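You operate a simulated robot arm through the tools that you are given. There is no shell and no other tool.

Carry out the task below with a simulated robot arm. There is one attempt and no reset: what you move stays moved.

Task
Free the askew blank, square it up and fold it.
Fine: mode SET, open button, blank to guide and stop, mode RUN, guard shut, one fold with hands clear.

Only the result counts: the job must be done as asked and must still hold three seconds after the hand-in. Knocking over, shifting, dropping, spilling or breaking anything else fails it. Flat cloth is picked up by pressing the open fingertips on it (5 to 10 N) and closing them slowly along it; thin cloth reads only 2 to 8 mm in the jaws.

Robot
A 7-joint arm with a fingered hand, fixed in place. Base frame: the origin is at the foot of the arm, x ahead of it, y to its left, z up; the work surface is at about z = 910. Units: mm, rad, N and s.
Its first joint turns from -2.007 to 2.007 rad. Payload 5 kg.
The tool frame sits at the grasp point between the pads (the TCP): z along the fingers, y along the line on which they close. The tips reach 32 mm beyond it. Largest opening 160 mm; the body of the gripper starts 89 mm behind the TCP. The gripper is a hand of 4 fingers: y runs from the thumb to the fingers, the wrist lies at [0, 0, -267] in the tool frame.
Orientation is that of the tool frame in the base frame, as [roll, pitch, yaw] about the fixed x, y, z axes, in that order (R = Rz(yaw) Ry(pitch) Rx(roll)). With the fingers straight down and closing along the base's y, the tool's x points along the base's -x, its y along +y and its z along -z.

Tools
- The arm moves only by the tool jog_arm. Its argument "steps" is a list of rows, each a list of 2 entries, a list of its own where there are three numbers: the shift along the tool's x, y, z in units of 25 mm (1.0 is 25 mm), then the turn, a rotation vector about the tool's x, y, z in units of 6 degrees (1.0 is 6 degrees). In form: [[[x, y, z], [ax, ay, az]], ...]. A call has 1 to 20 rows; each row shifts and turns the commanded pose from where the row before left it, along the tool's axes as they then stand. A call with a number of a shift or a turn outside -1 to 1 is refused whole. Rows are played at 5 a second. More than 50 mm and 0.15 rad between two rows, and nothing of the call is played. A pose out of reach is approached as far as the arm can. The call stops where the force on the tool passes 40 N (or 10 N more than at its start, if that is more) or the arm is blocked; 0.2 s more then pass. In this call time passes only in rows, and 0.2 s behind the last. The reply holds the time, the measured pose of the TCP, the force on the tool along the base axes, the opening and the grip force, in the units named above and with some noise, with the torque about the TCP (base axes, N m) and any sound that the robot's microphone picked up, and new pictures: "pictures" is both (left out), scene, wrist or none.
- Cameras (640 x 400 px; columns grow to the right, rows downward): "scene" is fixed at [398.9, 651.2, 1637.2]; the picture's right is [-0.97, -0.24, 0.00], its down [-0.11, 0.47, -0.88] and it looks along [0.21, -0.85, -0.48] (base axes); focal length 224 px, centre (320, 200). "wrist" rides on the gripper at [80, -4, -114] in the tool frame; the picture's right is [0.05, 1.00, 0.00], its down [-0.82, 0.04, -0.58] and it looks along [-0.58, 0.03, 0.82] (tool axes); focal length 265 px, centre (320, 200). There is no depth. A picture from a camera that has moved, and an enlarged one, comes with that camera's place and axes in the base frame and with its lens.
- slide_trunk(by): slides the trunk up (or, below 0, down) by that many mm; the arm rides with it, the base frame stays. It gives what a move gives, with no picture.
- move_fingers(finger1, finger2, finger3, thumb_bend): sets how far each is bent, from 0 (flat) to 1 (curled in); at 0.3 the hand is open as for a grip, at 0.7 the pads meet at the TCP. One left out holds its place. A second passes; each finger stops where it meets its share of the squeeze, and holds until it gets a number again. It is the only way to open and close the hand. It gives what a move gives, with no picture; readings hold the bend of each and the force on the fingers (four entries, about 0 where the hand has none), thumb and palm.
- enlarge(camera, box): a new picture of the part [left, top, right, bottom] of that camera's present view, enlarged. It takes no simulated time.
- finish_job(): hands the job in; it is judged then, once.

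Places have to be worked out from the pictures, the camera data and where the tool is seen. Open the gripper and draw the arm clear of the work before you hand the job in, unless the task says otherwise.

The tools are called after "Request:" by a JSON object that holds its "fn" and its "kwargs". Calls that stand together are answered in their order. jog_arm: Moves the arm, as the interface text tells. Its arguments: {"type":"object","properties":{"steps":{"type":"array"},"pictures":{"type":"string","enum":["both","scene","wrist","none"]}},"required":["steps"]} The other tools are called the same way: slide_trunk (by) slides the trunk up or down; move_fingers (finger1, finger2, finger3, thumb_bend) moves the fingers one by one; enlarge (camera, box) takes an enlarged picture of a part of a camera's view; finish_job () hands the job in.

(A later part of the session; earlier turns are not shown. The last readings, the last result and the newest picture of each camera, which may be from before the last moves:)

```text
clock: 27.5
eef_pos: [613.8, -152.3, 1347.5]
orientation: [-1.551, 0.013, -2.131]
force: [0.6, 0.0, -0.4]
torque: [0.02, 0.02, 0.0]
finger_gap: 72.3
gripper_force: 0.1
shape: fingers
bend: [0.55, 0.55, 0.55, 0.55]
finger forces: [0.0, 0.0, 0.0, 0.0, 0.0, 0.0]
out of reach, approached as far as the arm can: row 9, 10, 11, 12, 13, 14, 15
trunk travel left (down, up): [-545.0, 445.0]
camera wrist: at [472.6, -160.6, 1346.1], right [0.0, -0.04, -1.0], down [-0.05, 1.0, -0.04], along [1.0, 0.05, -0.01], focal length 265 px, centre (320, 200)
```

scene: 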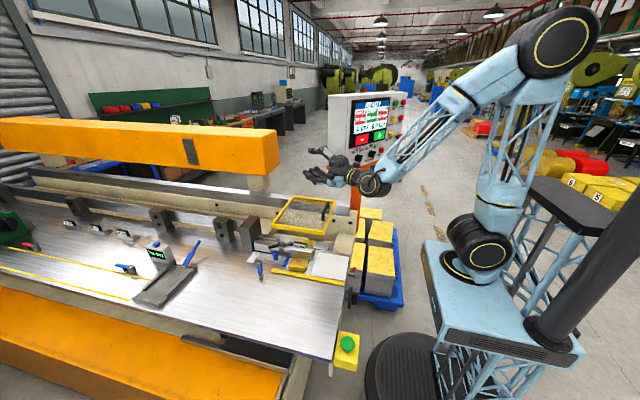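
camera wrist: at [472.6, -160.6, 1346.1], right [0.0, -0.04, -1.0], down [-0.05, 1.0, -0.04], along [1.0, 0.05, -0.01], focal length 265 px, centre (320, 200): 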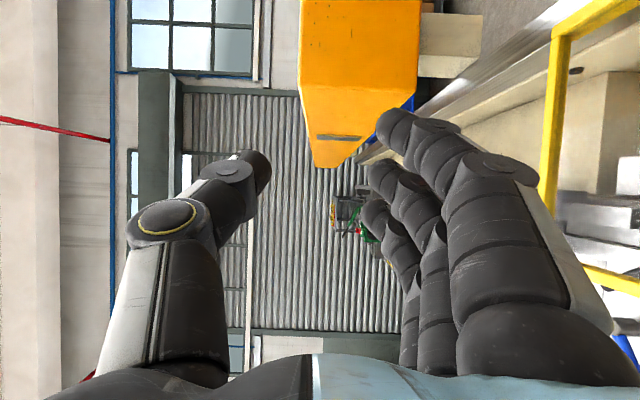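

The orientation is right but the wrist can't come closer than about 390 mm from the shoulder. I'll raise the hand 250 mm and then lower the trunk, so the shoulder sits well below the wrist.

Request:
{"fn": "jog_arm", "kwargs": {"steps": [[[0, -1, 0], [0, 0, 0]], [[0, -1, 0], [0, 0, 0]], [[0, -1, 0], [0, 0, 0]], [[0, -1, 0], [0, 0, 0]], [[0, -1, 0], [0, 0, 0]], [[0, -1, 0], [0, 0, 0]], [[0, -1, 0], [0, 0, 0]], [[0, -1, 0], [0, 0, 0]], [[0, -1, 0], [0, 0, 0]], [[0, -1, 0], [0, 0, 0]]], "pictures": "scene"}}

Request:
{"fn": "slide_trunk", "kwargs": {"by": -280}}

```text
clock: 29.7
eef_pos: [627.4, -148.0, 1539.2]
orientation: [-1.569, 0.002, -2.13]
force: [0.0, 0.8, 0.5]
torque: [0.01, 0.0, -0.01]
finger_gap: 72.1
gripper_force: 0.0
shape: fingers
bend: [0.55, 0.55, 0.55, 0.55]
finger forces: [0.0, 0.0, 0.0, 0.1, 0.0, 0.0]
out of reach, approached as far as the arm can: row 8, 9, 10
trunk travel left (down, up): [-545.0, 445.0]
```

scene: 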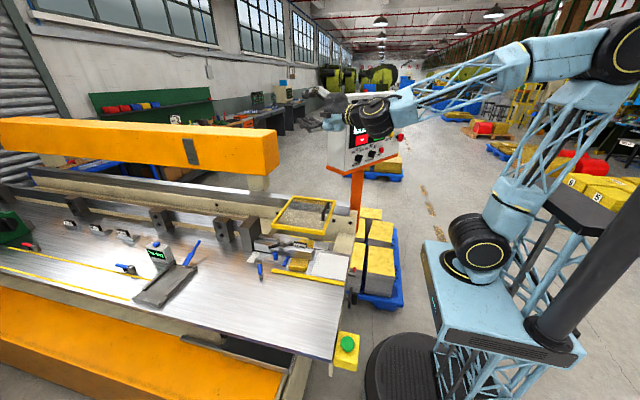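

```text
clock: 32.5
eef_pos: [650.5, -148.7, 1221.4]
orientation: [-1.625, -0.034, -2.129]
force: [0.5, 0.7, -0.9]
torque: [0.0, 0.03, -0.03]
finger_gap: 72.1
gripper_force: 0.1
shape: fingers
bend: [0.55, 0.55, 0.55, 0.55]
finger forces: [0.0, 0.0, 0.0, 0.0, 0.1, 0.0]
trunk travel left (down, up): [-265.0, 725.0]
```

Reach is too tight for approaching the knob head-on. Pointing the hand along −y, a posture that worked, lets me poke the bar with one finger from the left. I'll turn back to that direction while rising.

Request:
{"fn": "jog_arm", "kwargs": {"steps": [[[0, -0.35, 0], [0, 1, 0]], [[0, -0.35, 0], [0, 1, 0]], [[0, -0.35, 0], [0, 1, 0]], [[0, -0.35, 0], [0, 1, 0]], [[0, -0.35, 0], [0, 1, 0]], [[0, -0.35, 0], [0, 1, 0]], [[0, -0.35, 0], [0, 1, 0]], [[0, -0.35, 0], [0, 1, 0]], [[0, -0.35, 0], [0, 1, 0]], [[0, -0.35, 0], [0, 0.67, 0]]], "pictures": "both"}}

Request:
{"fn": "move_fingers", "kwargs": {"finger1": 0.45, "finger2": 1.0, "finger3": 1.0, "thumb_bend": 0.9}}

Request:
{"fn": "enlarge", "kwargs": {"camera": "wrist", "box": [0, 0, 640, 400]}}

```text
clock: 34.8
eef_pos: [615.3, -148.9, 1361.8]
orientation: [-1.57, 0.024, 3.138]
force: [0.1, 0.3, -0.3]
torque: [-0.01, -0.02, -0.01]
finger_gap: 72.2
gripper_force: 0.0
shape: fingers
bend: [0.55, 0.55, 0.55, 0.55]
finger forces: [0.0, 0.1, 0.0, 0.1, 0.1, 0.0]
trunk travel left (down, up): [-265.0, 725.0]
camera wrist: at [535.1, -35.4, 1362.4], right [-0.03, 0.0, -1.0], down [0.82, 0.57, -0.02], along [0.57, -0.82, -0.02], focal length 265 px, centre (320, 200)
```

scene: 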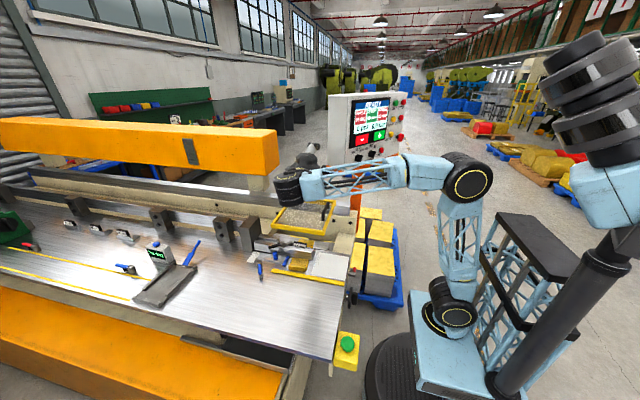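
wrist: 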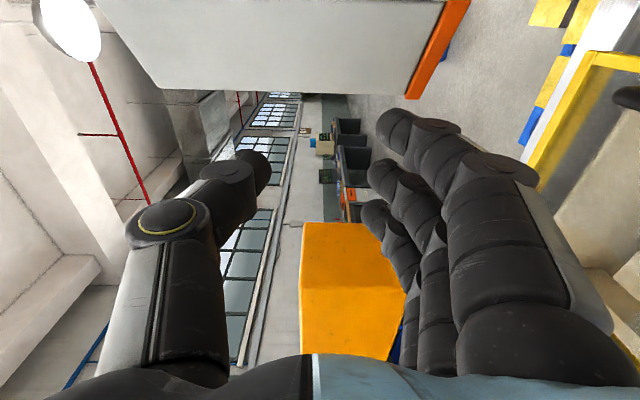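

```text
clock: 35.8
eef_pos: [616.1, -150.0, 1361.6]
orientation: [-1.571, 0.022, 3.141]
force: [0.3, 0.7, 0.3]
torque: [-0.03, -0.03, 0.02]
finger_gap: 46.7
gripper_force: 0.1
shape: fingers
bend: [0.45, 0.75, 1.0, 0.89]
finger forces: [0.0, 0.0, 0.0, 0.0, 0.0, 0.0]
trunk travel left (down, up): [-265.0, 725.0]
```

```text
1.00 times, centred on (320, 200) of wrist (not enlarged: the box is as wide or as high as the picture)
camera zoom: at [535.0, -35.4, 1362.5], right [-0.03, 0.0, -1.0], down [0.82, 0.58, -0.02], along [0.58, -0.82, -0.01], focal length 265 px, centre (320, 200)
```

zoom: 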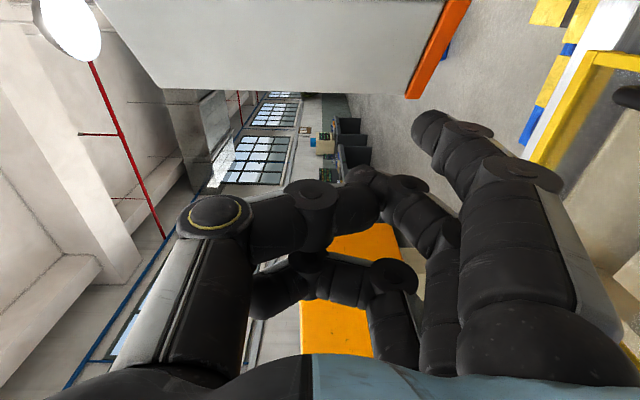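

finger1 is the one nearest the camera. A better idea is to point the hand straight down in front of the panel, yawed parallel to it. The inner face of an open vertical finger then pushes the bar's lower end right until it stands vertical (SET). I'll open the hand and go to that orientation.

Request:
{"fn": "move_fingers", "kwargs": {"finger1": 0.3, "finger2": 0.3, "finger3": 0.3, "thumb_bend": 0.3}}

Request:
{"fn": "jog_arm", "kwargs": {"steps": [[[0.6, 0, 0], [-1, 0, 0]], [[0.6, 0, 0], [-1, 0, 0]], [[0.6, 0, 0], [-1, 0, 0]], [[0.6, 0, 0], [-1, 0, 0]], [[0.6, 0, 0], [-1, 0, 0]], [[0.6, 0, 0], [-1, 0, 0]], [[0.6, 0, 0], [-1, 0, 0]], [[0.6, 0, 0], [-1, 0, 0]], [[0.6, 0, 0], [-1, 0, 0]], [[0.6, 0, 0], [-1, 0, 0]], [[0.6, 0, 0], [-1, 0, 0]], [[0.6, 0, 0], [-1, 0, 0]], [[0.6, 0, 0], [-1, 0, 0]], [[0.6, 0, 0], [-1, 0, 0]], [[0.6, 0, 0], [-1, 0, 0]]], "pictures": "both"}}

```text
clock: 36.8
eef_pos: [616.8, -150.3, 1361.6]
orientation: [-1.571, 0.024, 3.139]
force: [0.0, 0.0, 0.6]
torque: [0.05, 0.0, 0.02]
finger_gap: 169.9
gripper_force: 0.2
shape: fingers
bend: [0.3, 0.3, 0.3, 0.3]
finger forces: [0.1, 0.1, 0.0, 0.0, 0.0, 0.1]
trunk travel left (down, up): [-265.0, 725.0]
```

```text
clock: 40.0
eef_pos: [390.8, -147.5, 1353.7]
orientation: [3.141, 0.025, 3.141]
force: [0.6, 0.6, 0.5]
torque: [0.01, -0.02, 0.0]
finger_gap: 170.3
gripper_force: 0.0
shape: fingers
bend: [0.3, 0.3, 0.3, 0.3]
finger forces: [0.0, 0.0, 0.0, 0.0, 0.1, 0.1]
trunk travel left (down, up): [-265.0, 725.0]
camera wrist: at [306.9, -151.9, 1464.6], right [-0.05, 1.0, 0.0], down [0.8, 0.04, 0.6], along [0.6, 0.03, -0.8], focal length 265 px, centre (320, 200)
```

scene: 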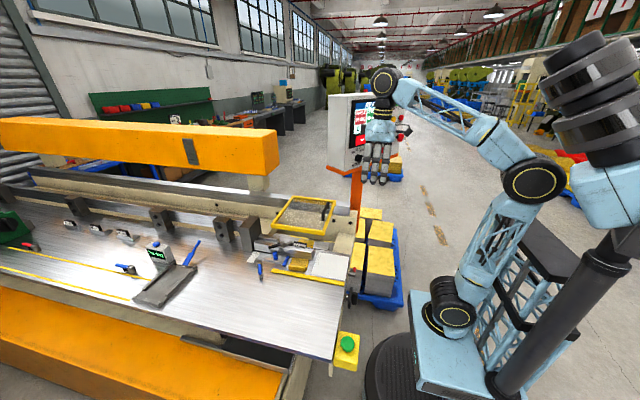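
wrist: 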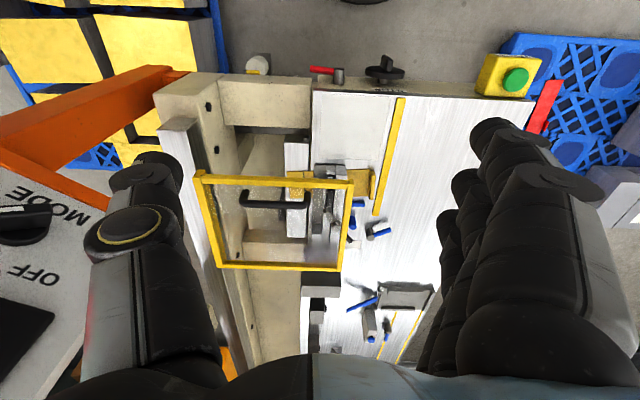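

Hand points down again, and the knob is visible at the left of the wrist picture. I'll yaw 32° so the hand's y lies along the panel, and correct the small pitch.

Request:
{"fn": "jog_arm", "kwargs": {"steps": [[[0, 0, 0], [0, 0.24, 1]], [[0, 0, 0], [0, 0, 1]], [[0, 0, 0], [0, 0, 1]], [[0, 0, 0], [0, 0, 1]], [[0, 0, 0], [0, 0, 1]], [[0, 0, 0], [0, 0, 0.37]]], "pictures": "wrist"}}

```text
clock: 41.4
eef_pos: [392.3, -149.3, 1354.6]
orientation: [-3.142, 0.001, 2.575]
force: [0.3, -0.7, 0.0]
torque: [0.03, 0.01, 0.0]
finger_gap: 170.3
gripper_force: 0.1
shape: fingers
bend: [0.3, 0.3, 0.3, 0.3]
finger forces: [0.1, 0.0, 0.0, 0.0, 0.0, 0.0]
trunk travel left (down, up): [-265.0, 725.0]
camera wrist: at [321.0, -109.2, 1467.7], right [0.49, 0.87, 0.0], down [0.71, -0.4, 0.58], along [0.5, -0.28, -0.82], focal length 265 px, centre (320, 200)
```

wrist: 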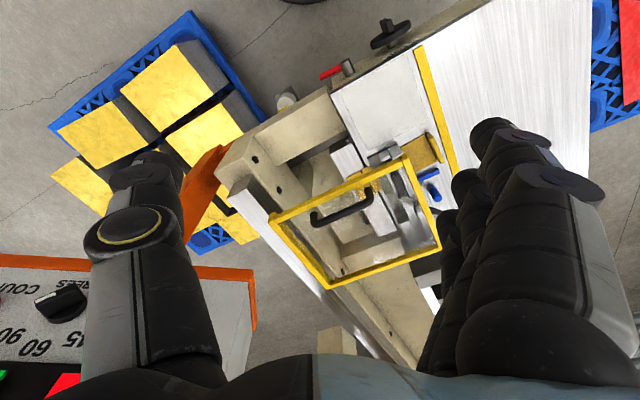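

The panel now runs parallel to the hand's y. I'll move along the panel so that MODE lies between thumb and fingers, still about 100 mm off its face.

Request:
{"fn": "jog_arm", "kwargs": {"steps": [[[-0.4, -0.9, 0.11], [0, 0, 0]], [[-0.4, -0.9, 0.11], [0, 0, 0]], [[-0.4, -0.9, 0.11], [0, 0, 0]], [[-0.4, -0.9, 0.11], [0, 0, 0]], [[-0.4, -0.9, 0.11], [0, 0, 0]], [[-0.4, -0.9, 0.11], [0, 0, 0]], [[-0.4, -0.9, 0.11], [0, 0, 0]], [[-0.4, -0.9, 0.11], [0, 0, 0]], [[-0.4, -0.9, 0.11], [0, 0, 0]]], "pictures": "both"}}

```text
clock: 43.4
eef_pos: [360.0, -367.6, 1328.0]
orientation: [3.139, 0.0, 2.578]
force: [0.1, 0.2, 0.7]
torque: [-0.03, 0.02, -0.01]
finger_gap: 170.1
gripper_force: 0.1
shape: fingers
bend: [0.3, 0.3, 0.3, 0.3]
finger forces: [0.0, 0.1, 0.1, 0.0, 0.0, 0.0]
trunk travel left (down, up): [-265.0, 725.0]
camera wrist: at [289.1, -328.2, 1441.3], right [0.49, 0.87, 0.0], down [0.71, -0.4, 0.58], along [0.5, -0.28, -0.82], focal length 265 px, centre (320, 200)
```

scene: 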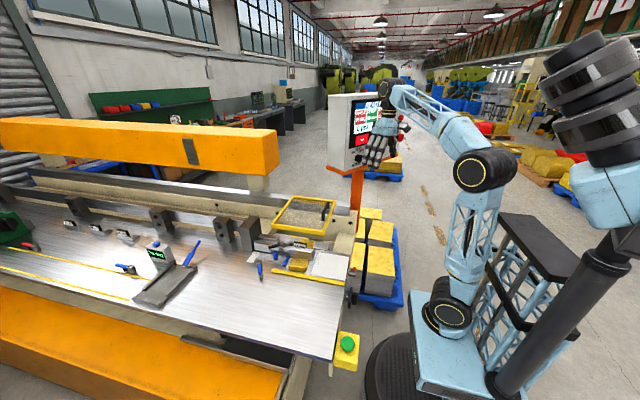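
wrist: 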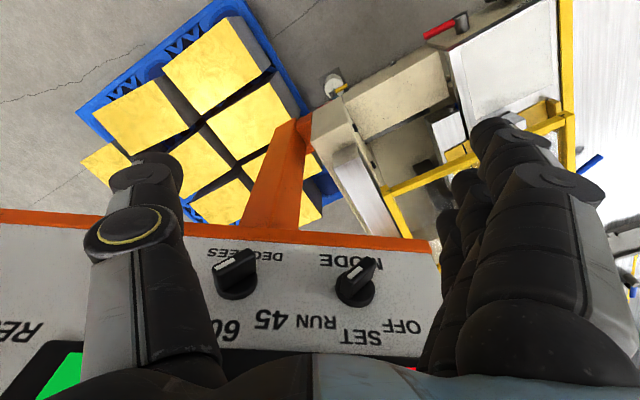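

Both knobs are visible. I'll zoom on them for exact placement.

Request:
{"fn": "enlarge", "kwargs": {"camera": "wrist", "box": [200, 220, 440, 370]}}

Request:
{"fn": "enlarge", "kwargs": {"camera": "scene", "box": [340, 85, 420, 175]}}

```text
2.67 times, centred on (320, 295) of wrist
camera zoom: at [289.1, -328.2, 1441.3], right [0.49, 0.87, 0.0], down [0.71, -0.4, 0.58], along [0.5, -0.28, -0.82], focal length 708 px, centre (320, -53)
```

zoom: 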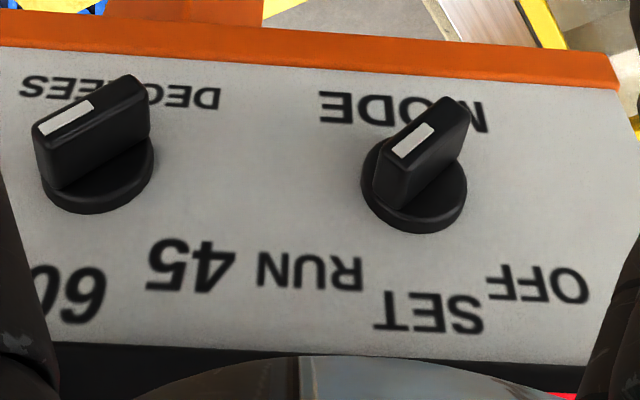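

```text
4.44 times, centred on (380, 130) of scene
camera zoom: at [398.9, 651.2, 1637.2], right [-0.97, -0.24, 0.0], down [-0.11, 0.47, -0.88], along [0.21, -0.85, -0.48], focal length 998 px, centre (53, 511)
```

zoom: 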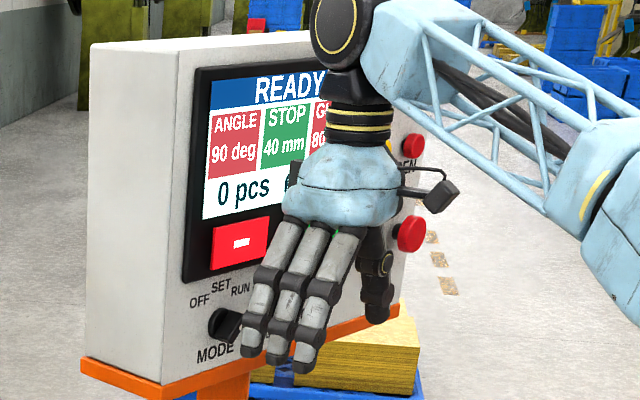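

The estimates agree well: knob axis at disk front [472, −397, 1299], bar front at [451, −385, 1300]. The inner face of finger3 is about 50 mm left of the axis. I'll move 62 mm toward the panel and 16 mm down so the finger overlaps the bar's depth.

Request:
{"fn": "jog_arm", "kwargs": {"steps": [[[-0.6, 0, 0.16], [0, 0, 0]], [[-0.6, 0, 0.16], [0, 0, 0]], [[-0.6, 0, 0.16], [0, 0, 0]], [[-0.68, 0, 0.16], [0, 0, 0]]], "pictures": "both"}}

Request:
{"fn": "enlarge", "kwargs": {"camera": "wrist", "box": [240, 140, 480, 290]}}

Request:
{"fn": "enlarge", "kwargs": {"camera": "scene", "box": [345, 135, 385, 175]}}

```text
clock: 44.5
eef_pos: [406.3, -396.2, 1315.4]
orientation: [3.14, 0.0, 2.577]
force: [-24.3, 21.9, -10.4]
torque: [-2.68, -2.68, 0.36]
finger_gap: 170.4
gripper_force: 16.0
shape: fingers
bend: [0.3, 0.3, 0.3, 0.3]
finger forces: [0.0, 0.0, 1.9, 0.1, 0.1, 30.5]
trunk travel left (down, up): [-265.0, 725.0]
stopped in row 4: the force on the tool passed its limit at 44 N (the readings are from after the stop); the commanded pose is now the measured one
camera wrist: at [335.7, -357.2, 1428.0], right [0.49, 0.87, 0.0], down [0.71, -0.4, 0.58], along [0.5, -0.28, -0.82], focal length 265 px, centre (320, 200)
```

scene: 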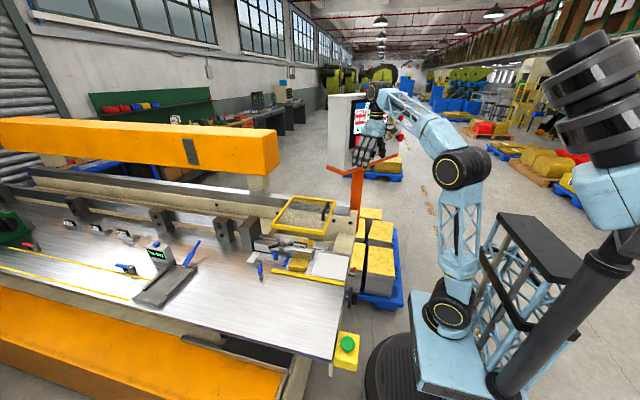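
wrist: 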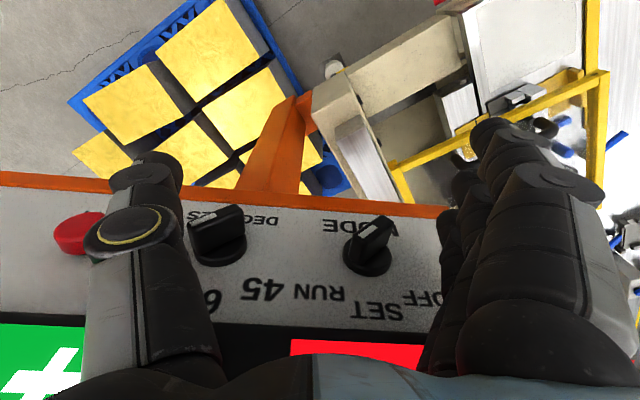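

```text
2.67 times, centred on (360, 215) of wrist
camera zoom: at [335.7, -357.2, 1428.0], right [0.49, 0.87, 0.0], down [0.71, -0.4, 0.58], along [0.5, -0.28, -0.82], focal length 708 px, centre (213, 160)
```

zoom: 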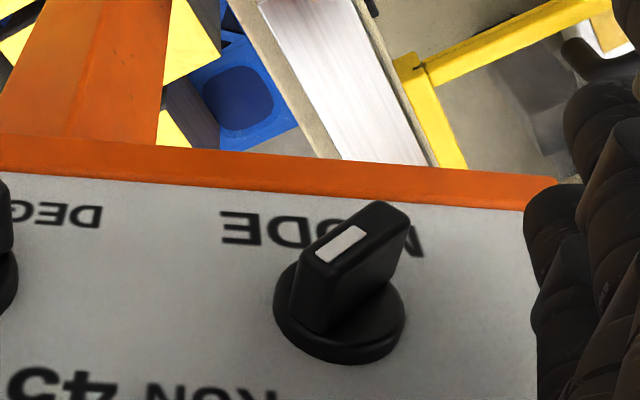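

```text
10.00 times, centred on (365, 155) of scene
camera zoom: at [398.9, 651.2, 1637.2], right [-0.97, -0.24, 0.0], down [-0.11, 0.47, -0.88], along [0.21, -0.85, -0.48], focal length 2246 px, centre (-130, 650)
```

zoom: 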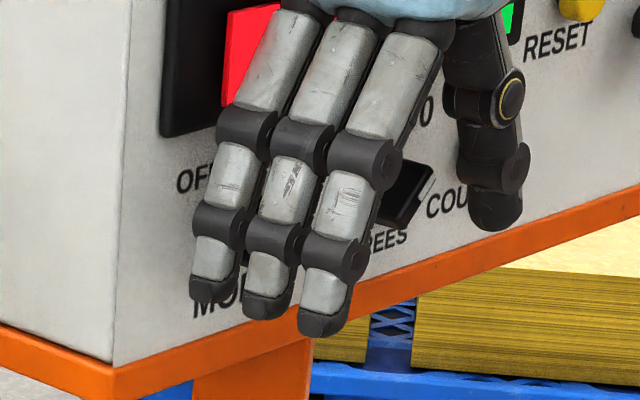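

The palm touched something on the panel, probably the screen bezel or the − key. I'll back off right away and check the display.

Request:
{"fn": "jog_arm", "kwargs": {"steps": [[[0.6, 0, 0], [0, 0, 0]], [[0.6, 0, 0], [0, 0, 0]]], "pictures": "none"}}

Request:
{"fn": "enlarge", "kwargs": {"camera": "scene", "box": [340, 85, 410, 175]}}

Request:
{"fn": "enlarge", "kwargs": {"camera": "wrist", "box": [0, 140, 480, 400]}}

```text
clock: 45.1
eef_pos: [385.5, -384.9, 1313.4]
orientation: [3.14, -0.001, 2.576]
force: [1.4, -0.8, -0.3]
torque: [-0.02, -0.02, 0.01]
finger_gap: 170.5
gripper_force: 0.2
shape: fingers
bend: [0.3, 0.3, 0.3, 0.3]
finger forces: [0.0, 0.0, 0.0, 0.1, 0.0, 0.1]
trunk travel left (down, up): [-265.0, 725.0]
```

```text
4.44 times, centred on (375, 130) of scene
camera zoom: at [398.9, 651.2, 1637.2], right [-0.97, -0.24, 0.0], down [-0.11, 0.47, -0.88], along [0.21, -0.85, -0.48], focal length 998 px, centre (76, 511)
```

zoom: 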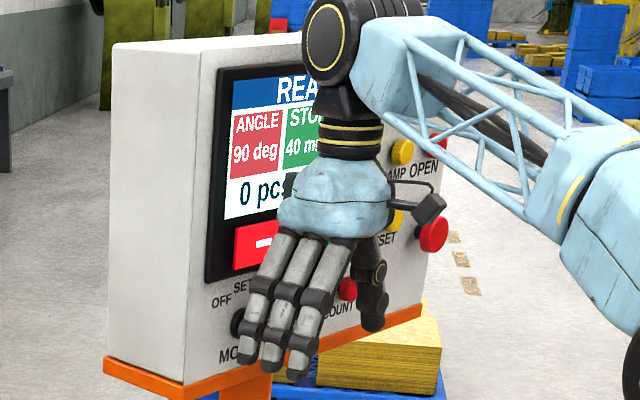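

```text
1.33 times, centred on (240, 270) of wrist
camera zoom: at [314.7, -344.4, 1425.7], right [0.49, 0.87, 0.0], down [0.71, -0.4, 0.58], along [0.5, -0.28, -0.82], focal length 354 px, centre (427, 107)
```

zoom: 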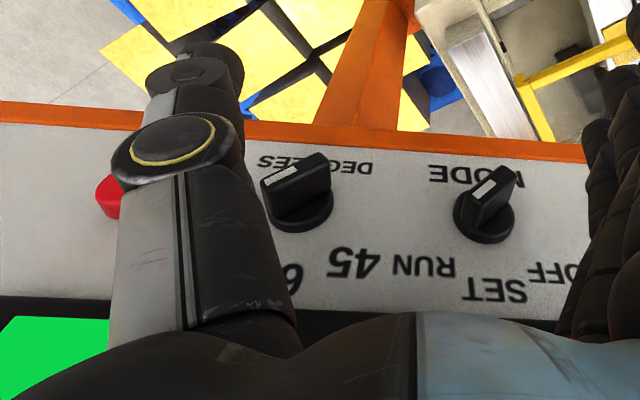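

The display still reads 90 / 40, so no harm done; the palm was simply too close. I'll tilt the hand 20° so the fingertips lead, then go in again.

Request:
{"fn": "jog_arm", "kwargs": {"steps": [[[0, 0, 0], [0, -1, 0]], [[0, 0, 0], [0, -1, 0]], [[0, 0, 0], [0, -1, 0]], [[0, 0, 0], [0, -0.33, 0]], [[-0.26, 0, 0.33], [0, 0, 0]], [[-0.26, 0, 0.33], [0, 0, 0]], [[-0.26, 0, 0.32], [0, 0, 0]]], "pictures": "wrist"}}

Request:
{"fn": "enlarge", "kwargs": {"camera": "wrist", "box": [240, 120, 480, 290]}}

Request:
{"fn": "enlarge", "kwargs": {"camera": "scene", "box": [345, 135, 385, 175]}}

```text
clock: 46.7
eef_pos: [407.8, -398.1, 1297.1]
orientation: [3.14, 0.347, 2.576]
force: [-0.4, -0.2, -0.8]
torque: [0.0, -0.01, 0.02]
finger_gap: 170.3
gripper_force: 0.1
shape: fingers
bend: [0.3, 0.3, 0.3, 0.3]
finger forces: [0.0, 0.0, 0.1, 0.0, 0.1, 0.0]
trunk travel left (down, up): [-265.0, 725.0]
camera wrist: at [308.0, -340.8, 1375.2], right [0.49, 0.87, -0.02], down [0.5, -0.27, 0.82], along [0.71, -0.41, -0.57], focal length 265 px, centre (320, 200)
```

wrist: 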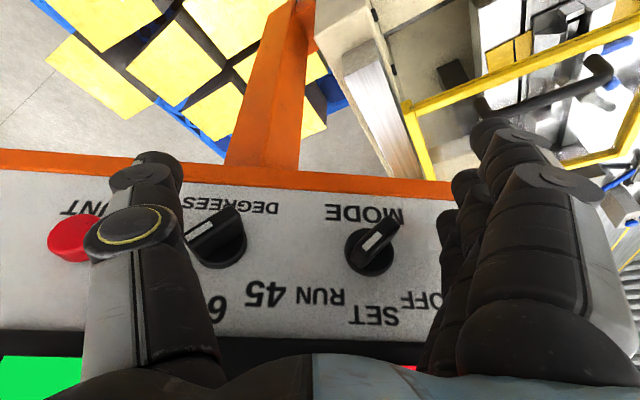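

```text
2.35 times, centred on (360, 205) of wrist
camera zoom: at [308.0, -340.8, 1375.2], right [0.49, 0.87, -0.02], down [0.5, -0.27, 0.82], along [0.71, -0.41, -0.57], focal length 624 px, centre (226, 188)
```

zoom: 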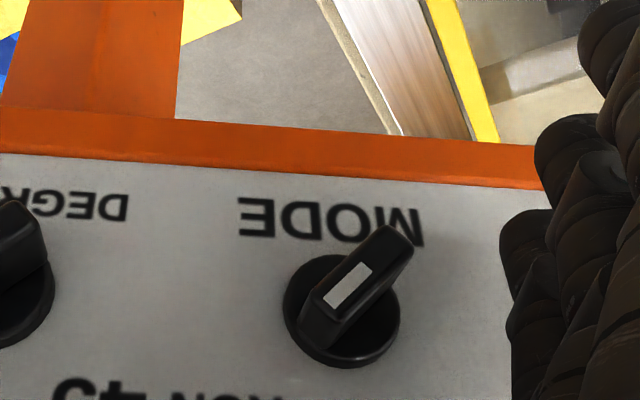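

```text
10.00 times, centred on (365, 155) of scene
camera zoom: at [398.9, 651.2, 1637.2], right [-0.97, -0.24, 0.0], down [-0.11, 0.47, -0.88], along [0.21, -0.85, -0.48], focal length 2246 px, centre (-130, 650)
```

zoom: 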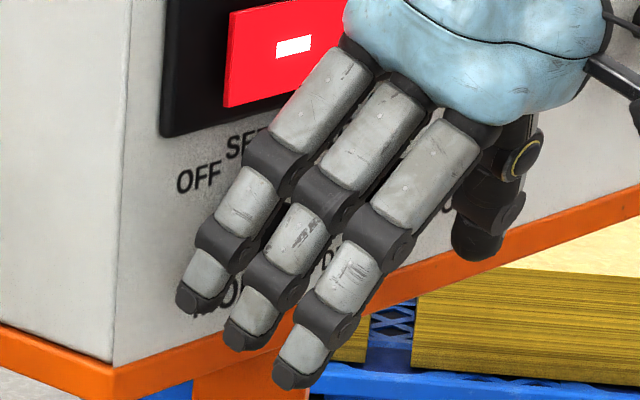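

Finger3 is well placed beside the bar, with its tip just below the bar's lower end. I'll move right along the panel in small steps and watch.

Request:
{"fn": "jog_arm", "kwargs": {"steps": [[[0, -0.5, 0], [0, 0, 0]], [[0, -0.5, 0], [0, 0, 0]]], "pictures": "none"}}

Request:
{"fn": "enlarge", "kwargs": {"camera": "wrist", "box": [240, 120, 480, 290]}}

```text
clock: 47.3
eef_pos: [395.0, -418.9, 1298.8]
orientation: [3.137, 0.346, 2.575]
force: [0.3, -0.4, -0.1]
torque: [-0.01, 0.01, -0.02]
finger_gap: 170.2
gripper_force: 0.1
shape: fingers
bend: [0.3, 0.3, 0.3, 0.3]
finger forces: [0.0, 0.1, 0.0, 0.0, 0.0, 0.1]
trunk travel left (down, up): [-265.0, 725.0]
```

```text
2.35 times, centred on (360, 205) of wrist
camera zoom: at [295.5, -361.8, 1376.4], right [0.49, 0.87, -0.02], down [0.5, -0.27, 0.82], along [0.71, -0.41, -0.57], focal length 624 px, centre (226, 188)
```

zoom: 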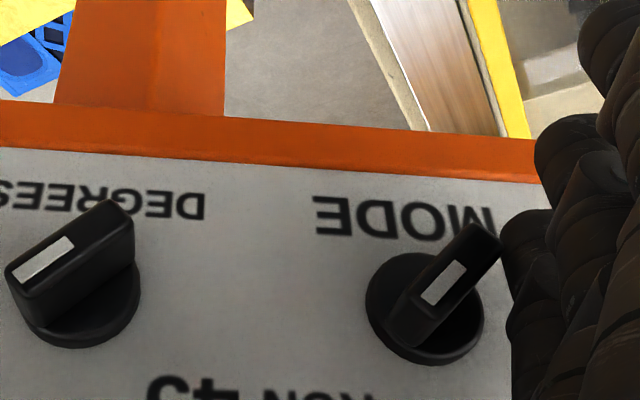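

The finger is right at the bar's lower end. I'll continue pushing right in small steps.

Request:
{"fn": "jog_arm", "kwargs": {"steps": [[[0, -0.25, 0], [0, 0, 0]], [[0, -0.25, 0], [0, 0, 0]]], "pictures": "none"}}

Request:
{"fn": "enlarge", "kwargs": {"camera": "wrist", "box": [240, 120, 480, 290]}}

```text
clock: 47.9
eef_pos: [390.1, -429.6, 1297.0]
orientation: [3.141, 0.347, 2.579]
force: [4.3, 3.6, -1.6]
torque: [-0.07, 0.09, 0.02]
finger_gap: 170.0
gripper_force: 2.2
shape: fingers
bend: [0.3, 0.3, 0.24, 0.3]
finger forces: [0.0, 0.0, 5.1, 0.0, 0.0, 0.0]
trunk travel left (down, up): [-265.0, 725.0]
```

```text
2.35 times, centred on (360, 205) of wrist
camera zoom: at [289.7, -371.3, 1376.0], right [0.49, 0.87, -0.02], down [0.5, -0.27, 0.82], along [0.71, -0.41, -0.57], focal length 624 px, centre (226, 188)
```

zoom: 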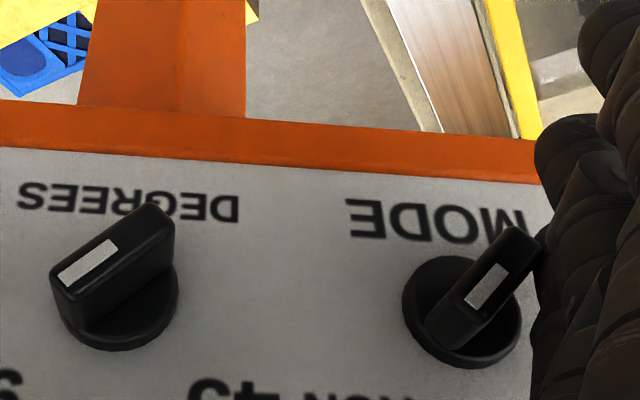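

Contact: finger3 reads 5 N and yields slightly. I'll keep pushing.

Request:
{"fn": "jog_arm", "kwargs": {"steps": [[[0, -0.25, 0], [0, 0, 0]], [[0, -0.25, 0], [0, 0, 0]]], "pictures": "none"}}

Request:
{"fn": "enlarge", "kwargs": {"camera": "wrist", "box": [240, 120, 480, 290]}}

```text
clock: 48.5
eef_pos: [380.8, -438.8, 1297.9]
orientation: [3.14, 0.348, 2.577]
force: [6.2, 7.1, -0.5]
torque: [-0.04, 0.05, 0.22]
finger_gap: 170.2
gripper_force: 3.7
shape: fingers
bend: [0.3, 0.3, 0.2, 0.3]
finger forces: [0.0, 0.0, 8.0, 0.0, 0.1, 0.0]
trunk travel left (down, up): [-265.0, 725.0]
```

```text
2.35 times, centred on (360, 205) of wrist
camera zoom: at [281.0, -382.1, 1376.2], right [0.49, 0.87, -0.02], down [0.5, -0.27, 0.82], along [0.71, -0.41, -0.57], focal length 624 px, centre (226, 188)
```

zoom: 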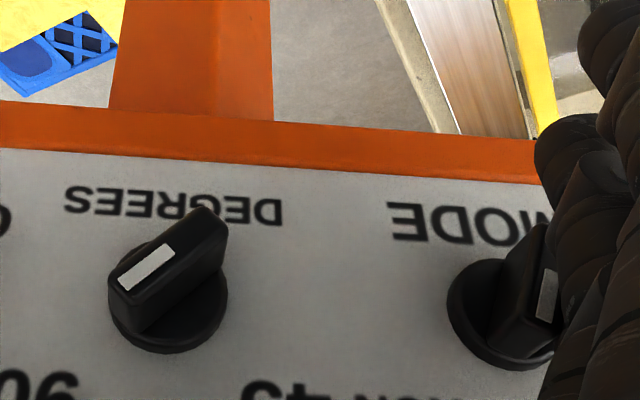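

The bar has turned close to vertical. I'll check it in the scene view.

Request:
{"fn": "enlarge", "kwargs": {"camera": "scene", "box": [340, 85, 410, 175]}}

Request:
{"fn": "enlarge", "kwargs": {"camera": "wrist", "box": [360, 180, 480, 300]}}

```text
4.44 times, centred on (375, 130) of scene
camera zoom: at [398.9, 651.2, 1637.2], right [-0.97, -0.24, 0.0], down [-0.11, 0.47, -0.88], along [0.21, -0.85, -0.48], focal length 998 px, centre (76, 511)
```

zoom: 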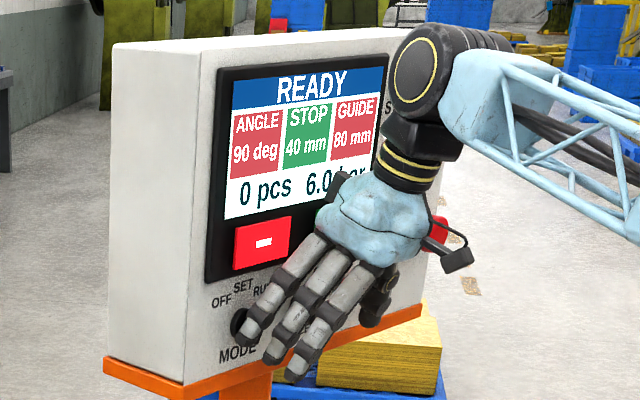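

```text
3.33 times, centred on (420, 240) of wrist
camera zoom: at [281.0, -382.1, 1376.2], right [0.49, 0.87, -0.02], down [0.5, -0.27, 0.82], along [0.71, -0.41, -0.57], focal length 885 px, centre (-13, 67)
```

zoom: 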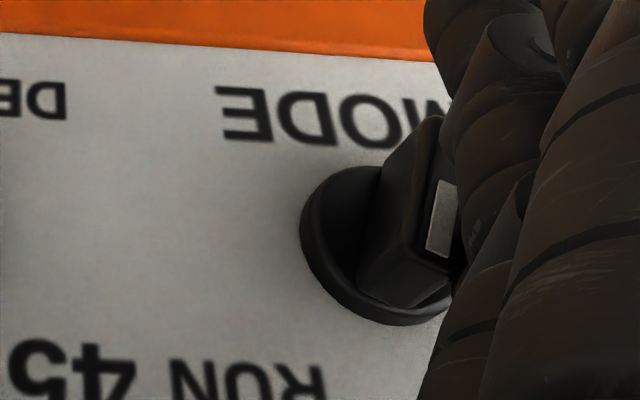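

The bar is still short of vertical by perhaps 10–15° because the finger flexed outward. I'll curl finger3 slightly so that its tip pushes the lower end.

Request:
{"fn": "move_fingers", "kwargs": {"finger3": 0.36}}

Request:
{"fn": "enlarge", "kwargs": {"camera": "wrist", "box": [360, 180, 480, 300]}}

```text
clock: 49.5
eef_pos: [380.7, -438.8, 1297.7]
orientation: [3.138, 0.348, 2.577]
force: [4.0, 7.2, 3.4]
torque: [0.13, -0.18, 0.26]
finger_gap: 170.3
gripper_force: 4.0
shape: fingers
bend: [0.3, 0.3, 0.21, 0.3]
finger forces: [0.0, 0.0, 7.8, 0.0, 0.1, 0.0]
trunk travel left (down, up): [-265.0, 725.0]
```

```text
3.33 times, centred on (420, 240) of wrist
camera zoom: at [281.2, -381.8, 1376.2], right [0.49, 0.87, -0.02], down [0.5, -0.27, 0.82], along [0.71, -0.41, -0.57], focal length 885 px, centre (-13, 67)
```

zoom: 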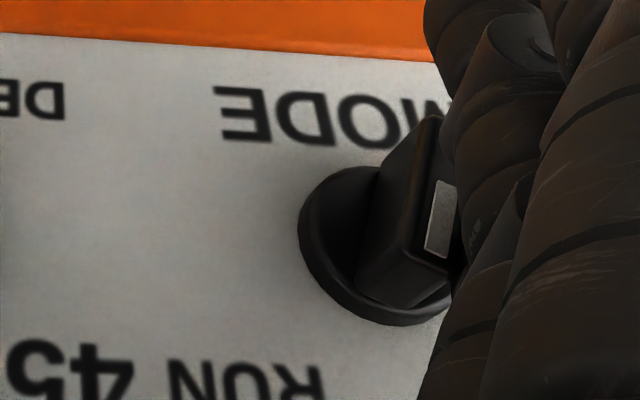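

The finger holds with about 8 N but stays flush. I'll back off to the left, curl finger3 so its tip leads, and then push only the lower end.

Request:
{"fn": "jog_arm", "kwargs": {"steps": [[[0, 0.9, 0], [0, 0, 0]], [[0, 0.9, 0], [0, 0, 0]]], "pictures": "none"}}

Request:
{"fn": "enlarge", "kwargs": {"camera": "wrist", "box": [240, 140, 440, 300]}}

Request:
{"fn": "enlarge", "kwargs": {"camera": "scene", "box": [340, 85, 410, 175]}}

```text
clock: 50.1
eef_pos: [404.4, -401.2, 1297.6]
orientation: [3.138, 0.346, 2.577]
force: [0.4, 0.2, -0.3]
torque: [0.03, -0.04, 0.0]
finger_gap: 170.2
gripper_force: 0.0
shape: fingers
bend: [0.3, 0.3, 0.3, 0.3]
finger forces: [0.0, 0.0, 0.0, 0.1, 0.1, 0.1]
trunk travel left (down, up): [-265.0, 725.0]
```

```text
2.50 times, centred on (340, 220) of wrist
camera zoom: at [305.1, -343.6, 1376.1], right [0.49, 0.87, -0.02], down [0.5, -0.27, 0.82], along [0.71, -0.41, -0.57], focal length 664 px, centre (270, 150)
```

zoom: 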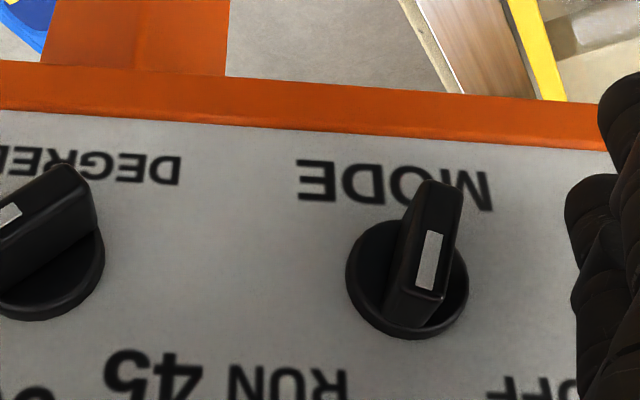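

```text
4.44 times, centred on (375, 130) of scene
camera zoom: at [398.9, 651.2, 1637.2], right [-0.97, -0.24, 0.0], down [-0.11, 0.47, -0.88], along [0.21, -0.85, -0.48], focal length 998 px, centre (76, 511)
```

zoom: 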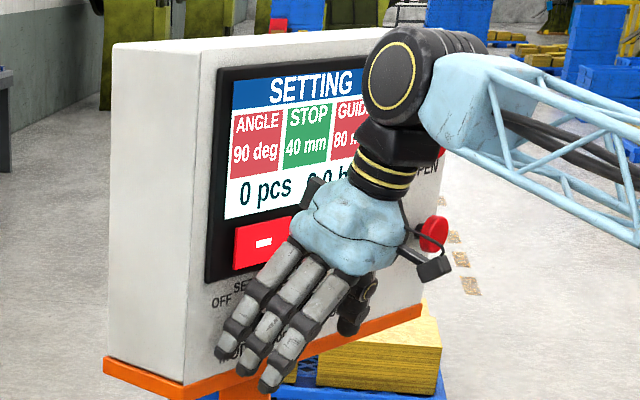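

The display now says SETTING: mode SET is achieved. I'll retreat straight off the panel and raise the trunk for the OPEN button (≈[277, −699, 1445]).

Request:
{"fn": "jog_arm", "kwargs": {"steps": [[[0.94, 0, -0.342], [0, 0, 0]], [[0.94, 0, -0.342], [0, 0, 0]], [[0.94, 0, -0.342], [0, 0, 0]]], "pictures": "none"}}

Request:
{"fn": "slide_trunk", "kwargs": {"by": 250}}

```text
clock: 51.1
eef_pos: [361.3, -369.3, 1273.1]
orientation: [-3.129, 0.293, 2.574]
force: [-0.1, 0.6, -0.4]
torque: [-0.01, 0.05, 0.01]
finger_gap: 170.4
gripper_force: 0.1
shape: fingers
bend: [0.3, 0.3, 0.3, 0.3]
finger forces: [0.1, 0.0, 0.0, 0.0, 0.0, 0.1]
trunk travel left (down, up): [-265.0, 725.0]
stopped in row 3: the arm was blocked; the commanded pose is now the measured one
```

```text
clock: 53.7
eef_pos: [359.9, -368.7, 1525.1]
orientation: [-3.131, 0.295, 2.577]
force: [0.0, -0.1, 1.2]
torque: [-0.02, -0.01, 0.0]
finger_gap: 170.3
gripper_force: 0.0
shape: fingers
bend: [0.3, 0.3, 0.3, 0.3]
finger forces: [0.1, 0.0, 0.0, 0.0, 0.0, 0.1]
trunk travel left (down, up): [-515.0, 475.0]
```

Clear of the panel. Now I'll move about 415 mm to the right along the panel at constant distance, to bring finger3 in front of OPEN.

Request:
{"fn": "jog_arm", "kwargs": {"steps": [[[0.063, -0.922, 0.123], [0, 0, 0]], [[0.063, -0.922, 0.123], [0, 0, 0]], [[0.063, -0.922, 0.123], [0, 0, 0]], [[0.063, -0.922, 0.123], [0, 0, 0]], [[0.063, -0.922, 0.123], [0, 0, 0]], [[0.063, -0.922, 0.123], [0, 0, 0]], [[0.063, -0.922, 0.123], [0, 0, 0]], [[0.063, -0.922, 0.123], [0, 0, 0]], [[0.063, -0.922, 0.123], [0, 0, 0]], [[0.063, -0.922, 0.123], [0, 0, 0]], [[0.063, -0.922, 0.123], [0, 0, 0]], [[0.063, -0.922, 0.123], [0, 0, 0]], [[0.063, -0.922, 0.123], [0, 0, 0]], [[0.063, -0.922, 0.123], [0, 0, 0]], [[0.063, -0.922, 0.123], [0, 0, 0]], [[0.063, -0.922, 0.123], [0, 0, 0]], [[0.063, -0.922, 0.123], [0, 0, 0]], [[0.063, -0.922, 0.123], [0, 0, 0]]], "pictures": "both"}}

```text
clock: 57.5
eef_pos: [125.9, -712.4, 1468.9]
orientation: [-3.131, 0.299, 2.576]
force: [-0.4, -0.1, 0.0]
torque: [0.07, -0.04, 0.02]
finger_gap: 170.0
gripper_force: 0.0
shape: fingers
bend: [0.3, 0.3, 0.3, 0.3]
finger forces: [0.0, 0.1, 0.0, 0.0, 0.0, 0.1]
trunk travel left (down, up): [-515.0, 475.0]
camera wrist: at [30.4, -656.1, 1552.8], right [0.5, 0.87, -0.02], down [0.54, -0.29, 0.79], along [0.68, -0.41, -0.61], focal length 265 px, centre (320, 200)
```

scene: 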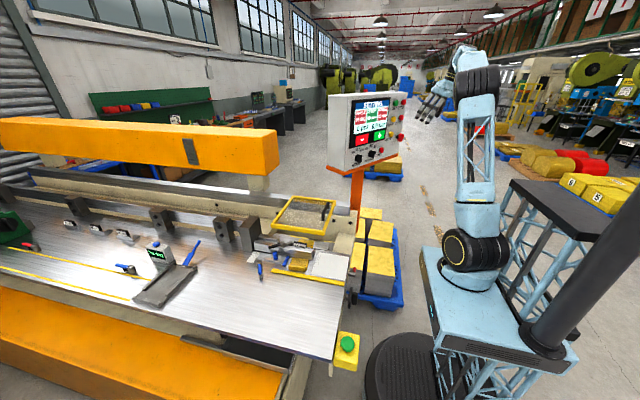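
wrist: 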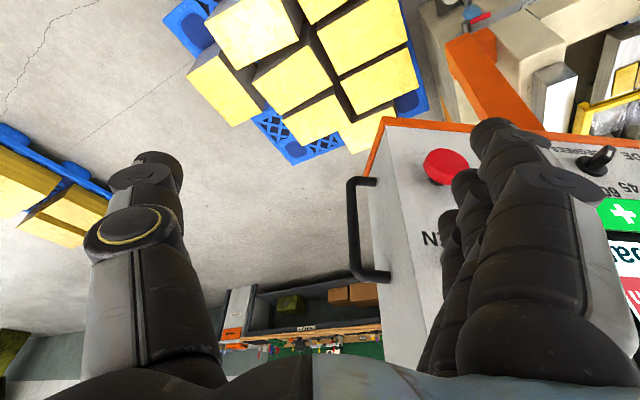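

Finger3 seems in front of the OPEN button, since "EN" is visible beside it. I'll zoom both views to check its alignment.

Request:
{"fn": "enlarge", "kwargs": {"camera": "wrist", "box": [340, 100, 540, 380]}}

Request:
{"fn": "enlarge", "kwargs": {"camera": "scene", "box": [340, 40, 500, 175]}}

```text
1.43 times, centred on (440, 240) of wrist
camera zoom: at [30.4, -656.1, 1552.8], right [0.5, 0.87, -0.02], down [0.54, -0.29, 0.79], along [0.68, -0.41, -0.61], focal length 379 px, centre (149, 143)
```

zoom: 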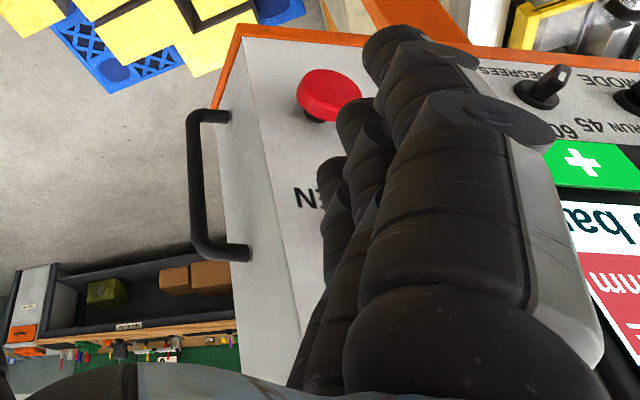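

```text
2.96 times, centred on (420, 108) of scene
camera zoom: at [398.9, 651.2, 1637.2], right [-0.97, -0.24, 0.0], down [-0.11, 0.47, -0.88], along [0.21, -0.85, -0.48], focal length 665 px, centre (24, 474)
```

zoom: 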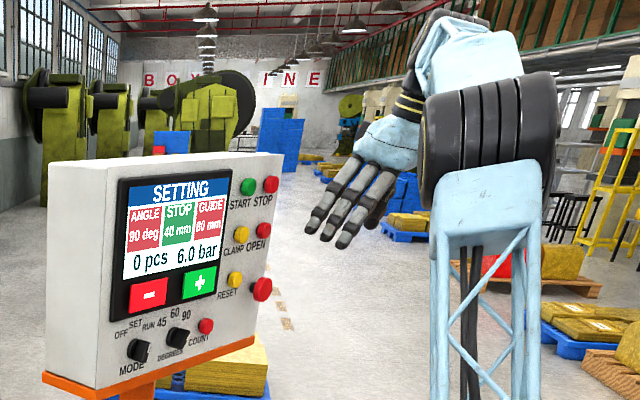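

Re-triangulating with both cameras puts OPEN at about [281, −661, 1451], with the panel normal closer to [−0.81, 0.59, 0]. Finger3's tip should be about 38 mm too far right and 50 mm off. I'll shift left and approach.

Request:
{"fn": "jog_arm", "kwargs": {"steps": [[[-0.01, 0.76, 0.1], [0, 0, 0]], [[-0.01, 0.76, 0.1], [0, 0, 0]], [[-0.67, -0.04, 0.205], [0, 0, 0]]], "pictures": "wrist"}}

Request:
{"fn": "enlarge", "kwargs": {"camera": "scene", "box": [370, 70, 450, 150]}}

Request:
{"fn": "enlarge", "kwargs": {"camera": "wrist", "box": [340, 100, 540, 260]}}

```text
clock: 58.3
eef_pos: [163.2, -691.9, 1463.0]
orientation: [-3.131, 0.298, 2.576]
force: [0.2, -0.4, -0.6]
torque: [0.05, 0.01, 0.01]
finger_gap: 170.2
gripper_force: 0.0
shape: fingers
bend: [0.3, 0.3, 0.3, 0.3]
finger forces: [0.1, 0.0, 0.0, 0.1, 0.0, 0.0]
trunk travel left (down, up): [-515.0, 475.0]
camera wrist: at [67.2, -636.0, 1547.0], right [0.5, 0.87, -0.03], down [0.54, -0.29, 0.79], along [0.68, -0.41, -0.61], focal length 265 px, centre (320, 200)
```

wrist: 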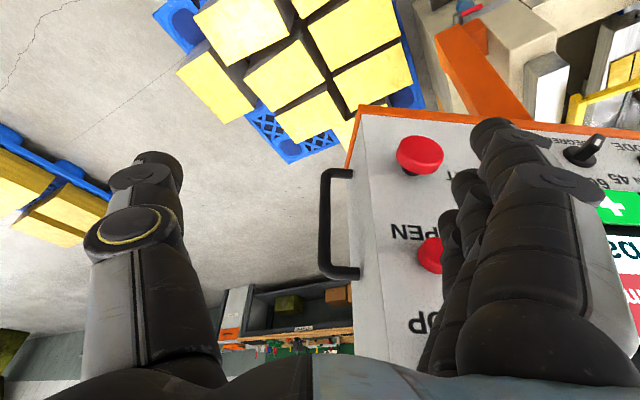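

```text
5.00 times, centred on (410, 110) of scene
camera zoom: at [398.9, 651.2, 1637.2], right [-0.97, -0.24, 0.0], down [-0.11, 0.47, -0.88], along [0.21, -0.85, -0.48], focal length 1123 px, centre (-130, 650)
```

zoom: 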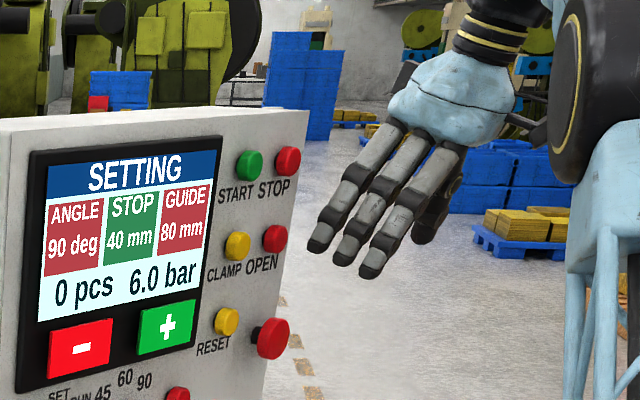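

```text
2.50 times, centred on (440, 180) of wrist
camera zoom: at [67.2, -636.0, 1547.0], right [0.5, 0.87, -0.03], down [0.54, -0.29, 0.79], along [0.68, -0.41, -0.61], focal length 664 px, centre (20, 250)
```

zoom: 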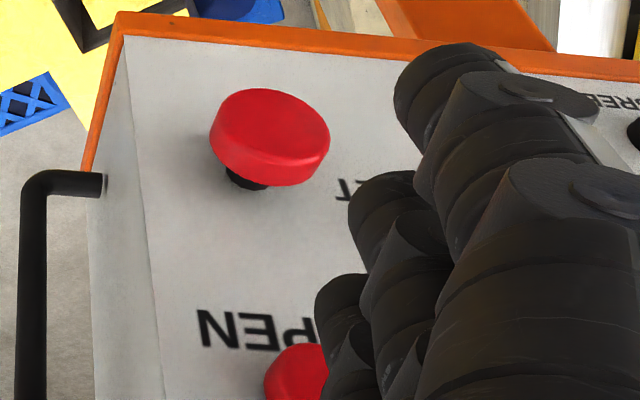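

OPEN is now visible at about [283, −653, 1449], with the fingertip about 10 mm too far right and 39 mm off. I'll correct and close in.

Request:
{"fn": "jog_arm", "kwargs": {"steps": [[[0, 0.42, -0.1], [0, 0, 0]], [[-0.477, -0.03, 0.147], [0, 0, 0]], [[-0.477, -0.03, 0.147], [0, 0, 0]]], "pictures": "none"}}

Request:
{"fn": "enlarge", "kwargs": {"camera": "scene", "box": [370, 85, 430, 145]}}

Request:
{"fn": "enlarge", "kwargs": {"camera": "wrist", "box": [340, 100, 540, 260]}}

```text
clock: 59.1
eef_pos: [187.8, -696.7, 1465.2]
orientation: [-3.132, 0.298, 2.574]
force: [0.9, 0.3, 0.2]
torque: [0.0, -0.01, 0.03]
finger_gap: 170.1
gripper_force: 0.0
shape: fingers
bend: [0.3, 0.3, 0.3, 0.3]
finger forces: [0.0, 0.0, 0.1, 0.0, 0.2, 0.0]
trunk travel left (down, up): [-515.0, 475.0]
```

```text
6.67 times, centred on (400, 115) of scene
camera zoom: at [398.9, 651.2, 1637.2], right [-0.97, -0.24, 0.0], down [-0.11, 0.47, -0.88], along [0.21, -0.85, -0.48], focal length 1497 px, centre (-213, 767)
```

zoom: 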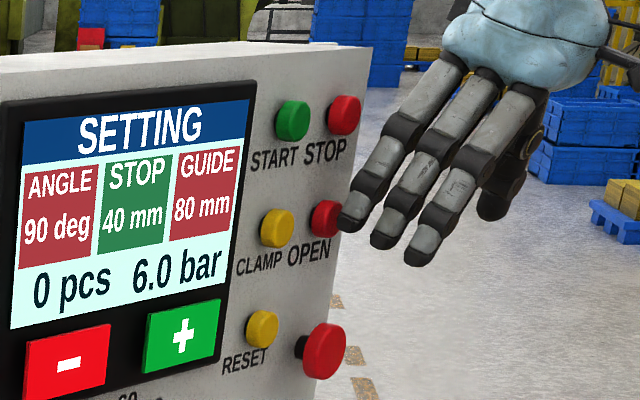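

```text
2.50 times, centred on (440, 180) of wrist
camera zoom: at [91.5, -639.5, 1549.4], right [0.5, 0.87, -0.03], down [0.54, -0.29, 0.79], along [0.68, -0.41, -0.61], focal length 664 px, centre (20, 250)
```

zoom: 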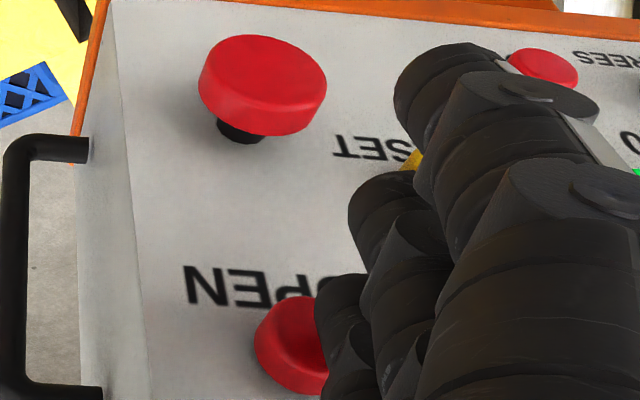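

The fingertip is right in front of OPEN. I'll press slowly along the panel normal.

Request:
{"fn": "jog_arm", "kwargs": {"steps": [[[-0.2, -0.012, 0.06], [0, 0, 0]], [[-0.2, -0.012, 0.06], [0, 0, 0]]], "pictures": "none"}}

Request:
{"fn": "enlarge", "kwargs": {"camera": "scene", "box": [370, 85, 430, 145]}}

```text
clock: 59.7
eef_pos: [194.2, -702.9, 1465.0]
orientation: [-3.131, 0.296, 2.576]
force: [-1.8, 1.8, -0.1]
torque: [0.03, 0.02, 0.37]
finger_gap: 170.2
gripper_force: 1.9
shape: fingers
bend: [0.3, 0.3, 0.29, 0.3]
finger forces: [0.0, 0.0, 3.5, 0.0, 0.0, 0.1]
trunk travel left (down, up): [-515.0, 475.0]
```

```text
6.67 times, centred on (400, 115) of scene
camera zoom: at [398.9, 651.2, 1637.2], right [-0.97, -0.24, 0.0], down [-0.11, 0.47, -0.88], along [0.21, -0.85, -0.48], focal length 1497 px, centre (-213, 767)
```

zoom: 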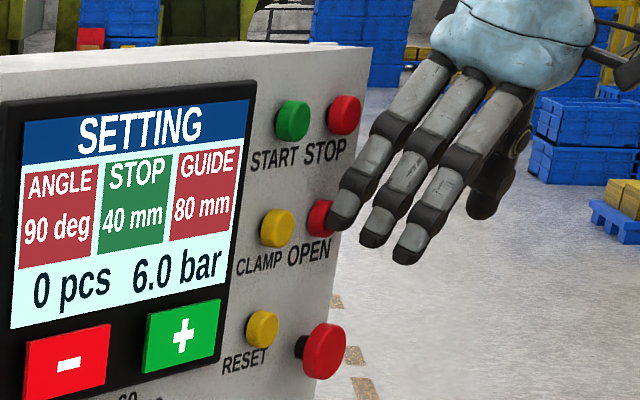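

Contact at 3.5 N. I'll press a bit further.

Request:
{"fn": "jog_arm", "kwargs": {"steps": [[[-0.15, -0.01, 0.045], [0, 0, 0]], [[-0.15, -0.01, 0.045], [0, 0, 0]]], "pictures": "none"}}

Request:
{"fn": "enlarge", "kwargs": {"camera": "scene", "box": [370, 85, 430, 145]}}

Request:
{"fn": "enlarge", "kwargs": {"camera": "scene", "box": [270, 190, 350, 280]}}

```text
clock: 60.3
eef_pos: [197.8, -705.9, 1465.2]
orientation: [-3.131, 0.295, 2.574]
force: [-17.6, 13.9, -9.7]
torque: [-0.31, 1.06, 2.19]
finger_gap: 170.4
gripper_force: 11.2
shape: fingers
bend: [0.3, 0.3, 0.28, 0.3]
finger forces: [0.0, 0.1, 22.1, 0.0, 0.0, 0.1]
trunk travel left (down, up): [-515.0, 475.0]
heard: click
```

```text
6.67 times, centred on (400, 115) of scene
camera zoom: at [398.9, 651.2, 1637.2], right [-0.97, -0.24, 0.0], down [-0.11, 0.47, -0.88], along [0.21, -0.85, -0.48], focal length 1497 px, centre (-213, 767)
```

zoom: 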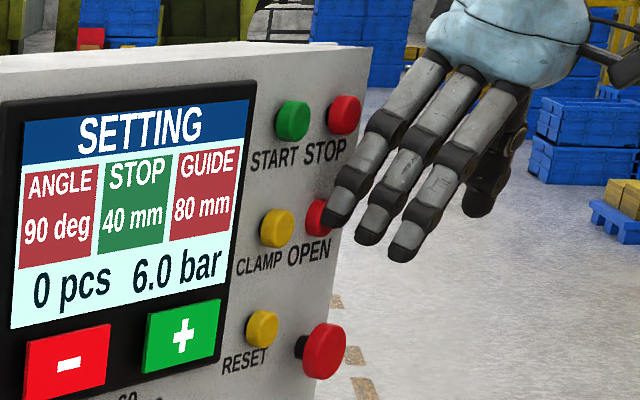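

```text
4.44 times, centred on (310, 235) of scene
camera zoom: at [398.9, 651.2, 1637.2], right [-0.97, -0.24, 0.0], down [-0.11, 0.47, -0.88], along [0.21, -0.85, -0.48], focal length 998 px, centre (364, 44)
```

zoom: 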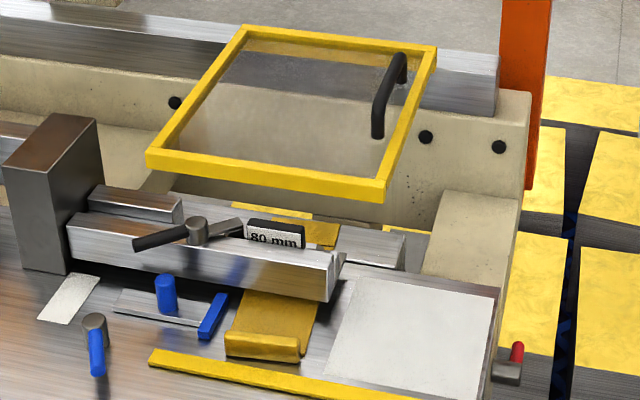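

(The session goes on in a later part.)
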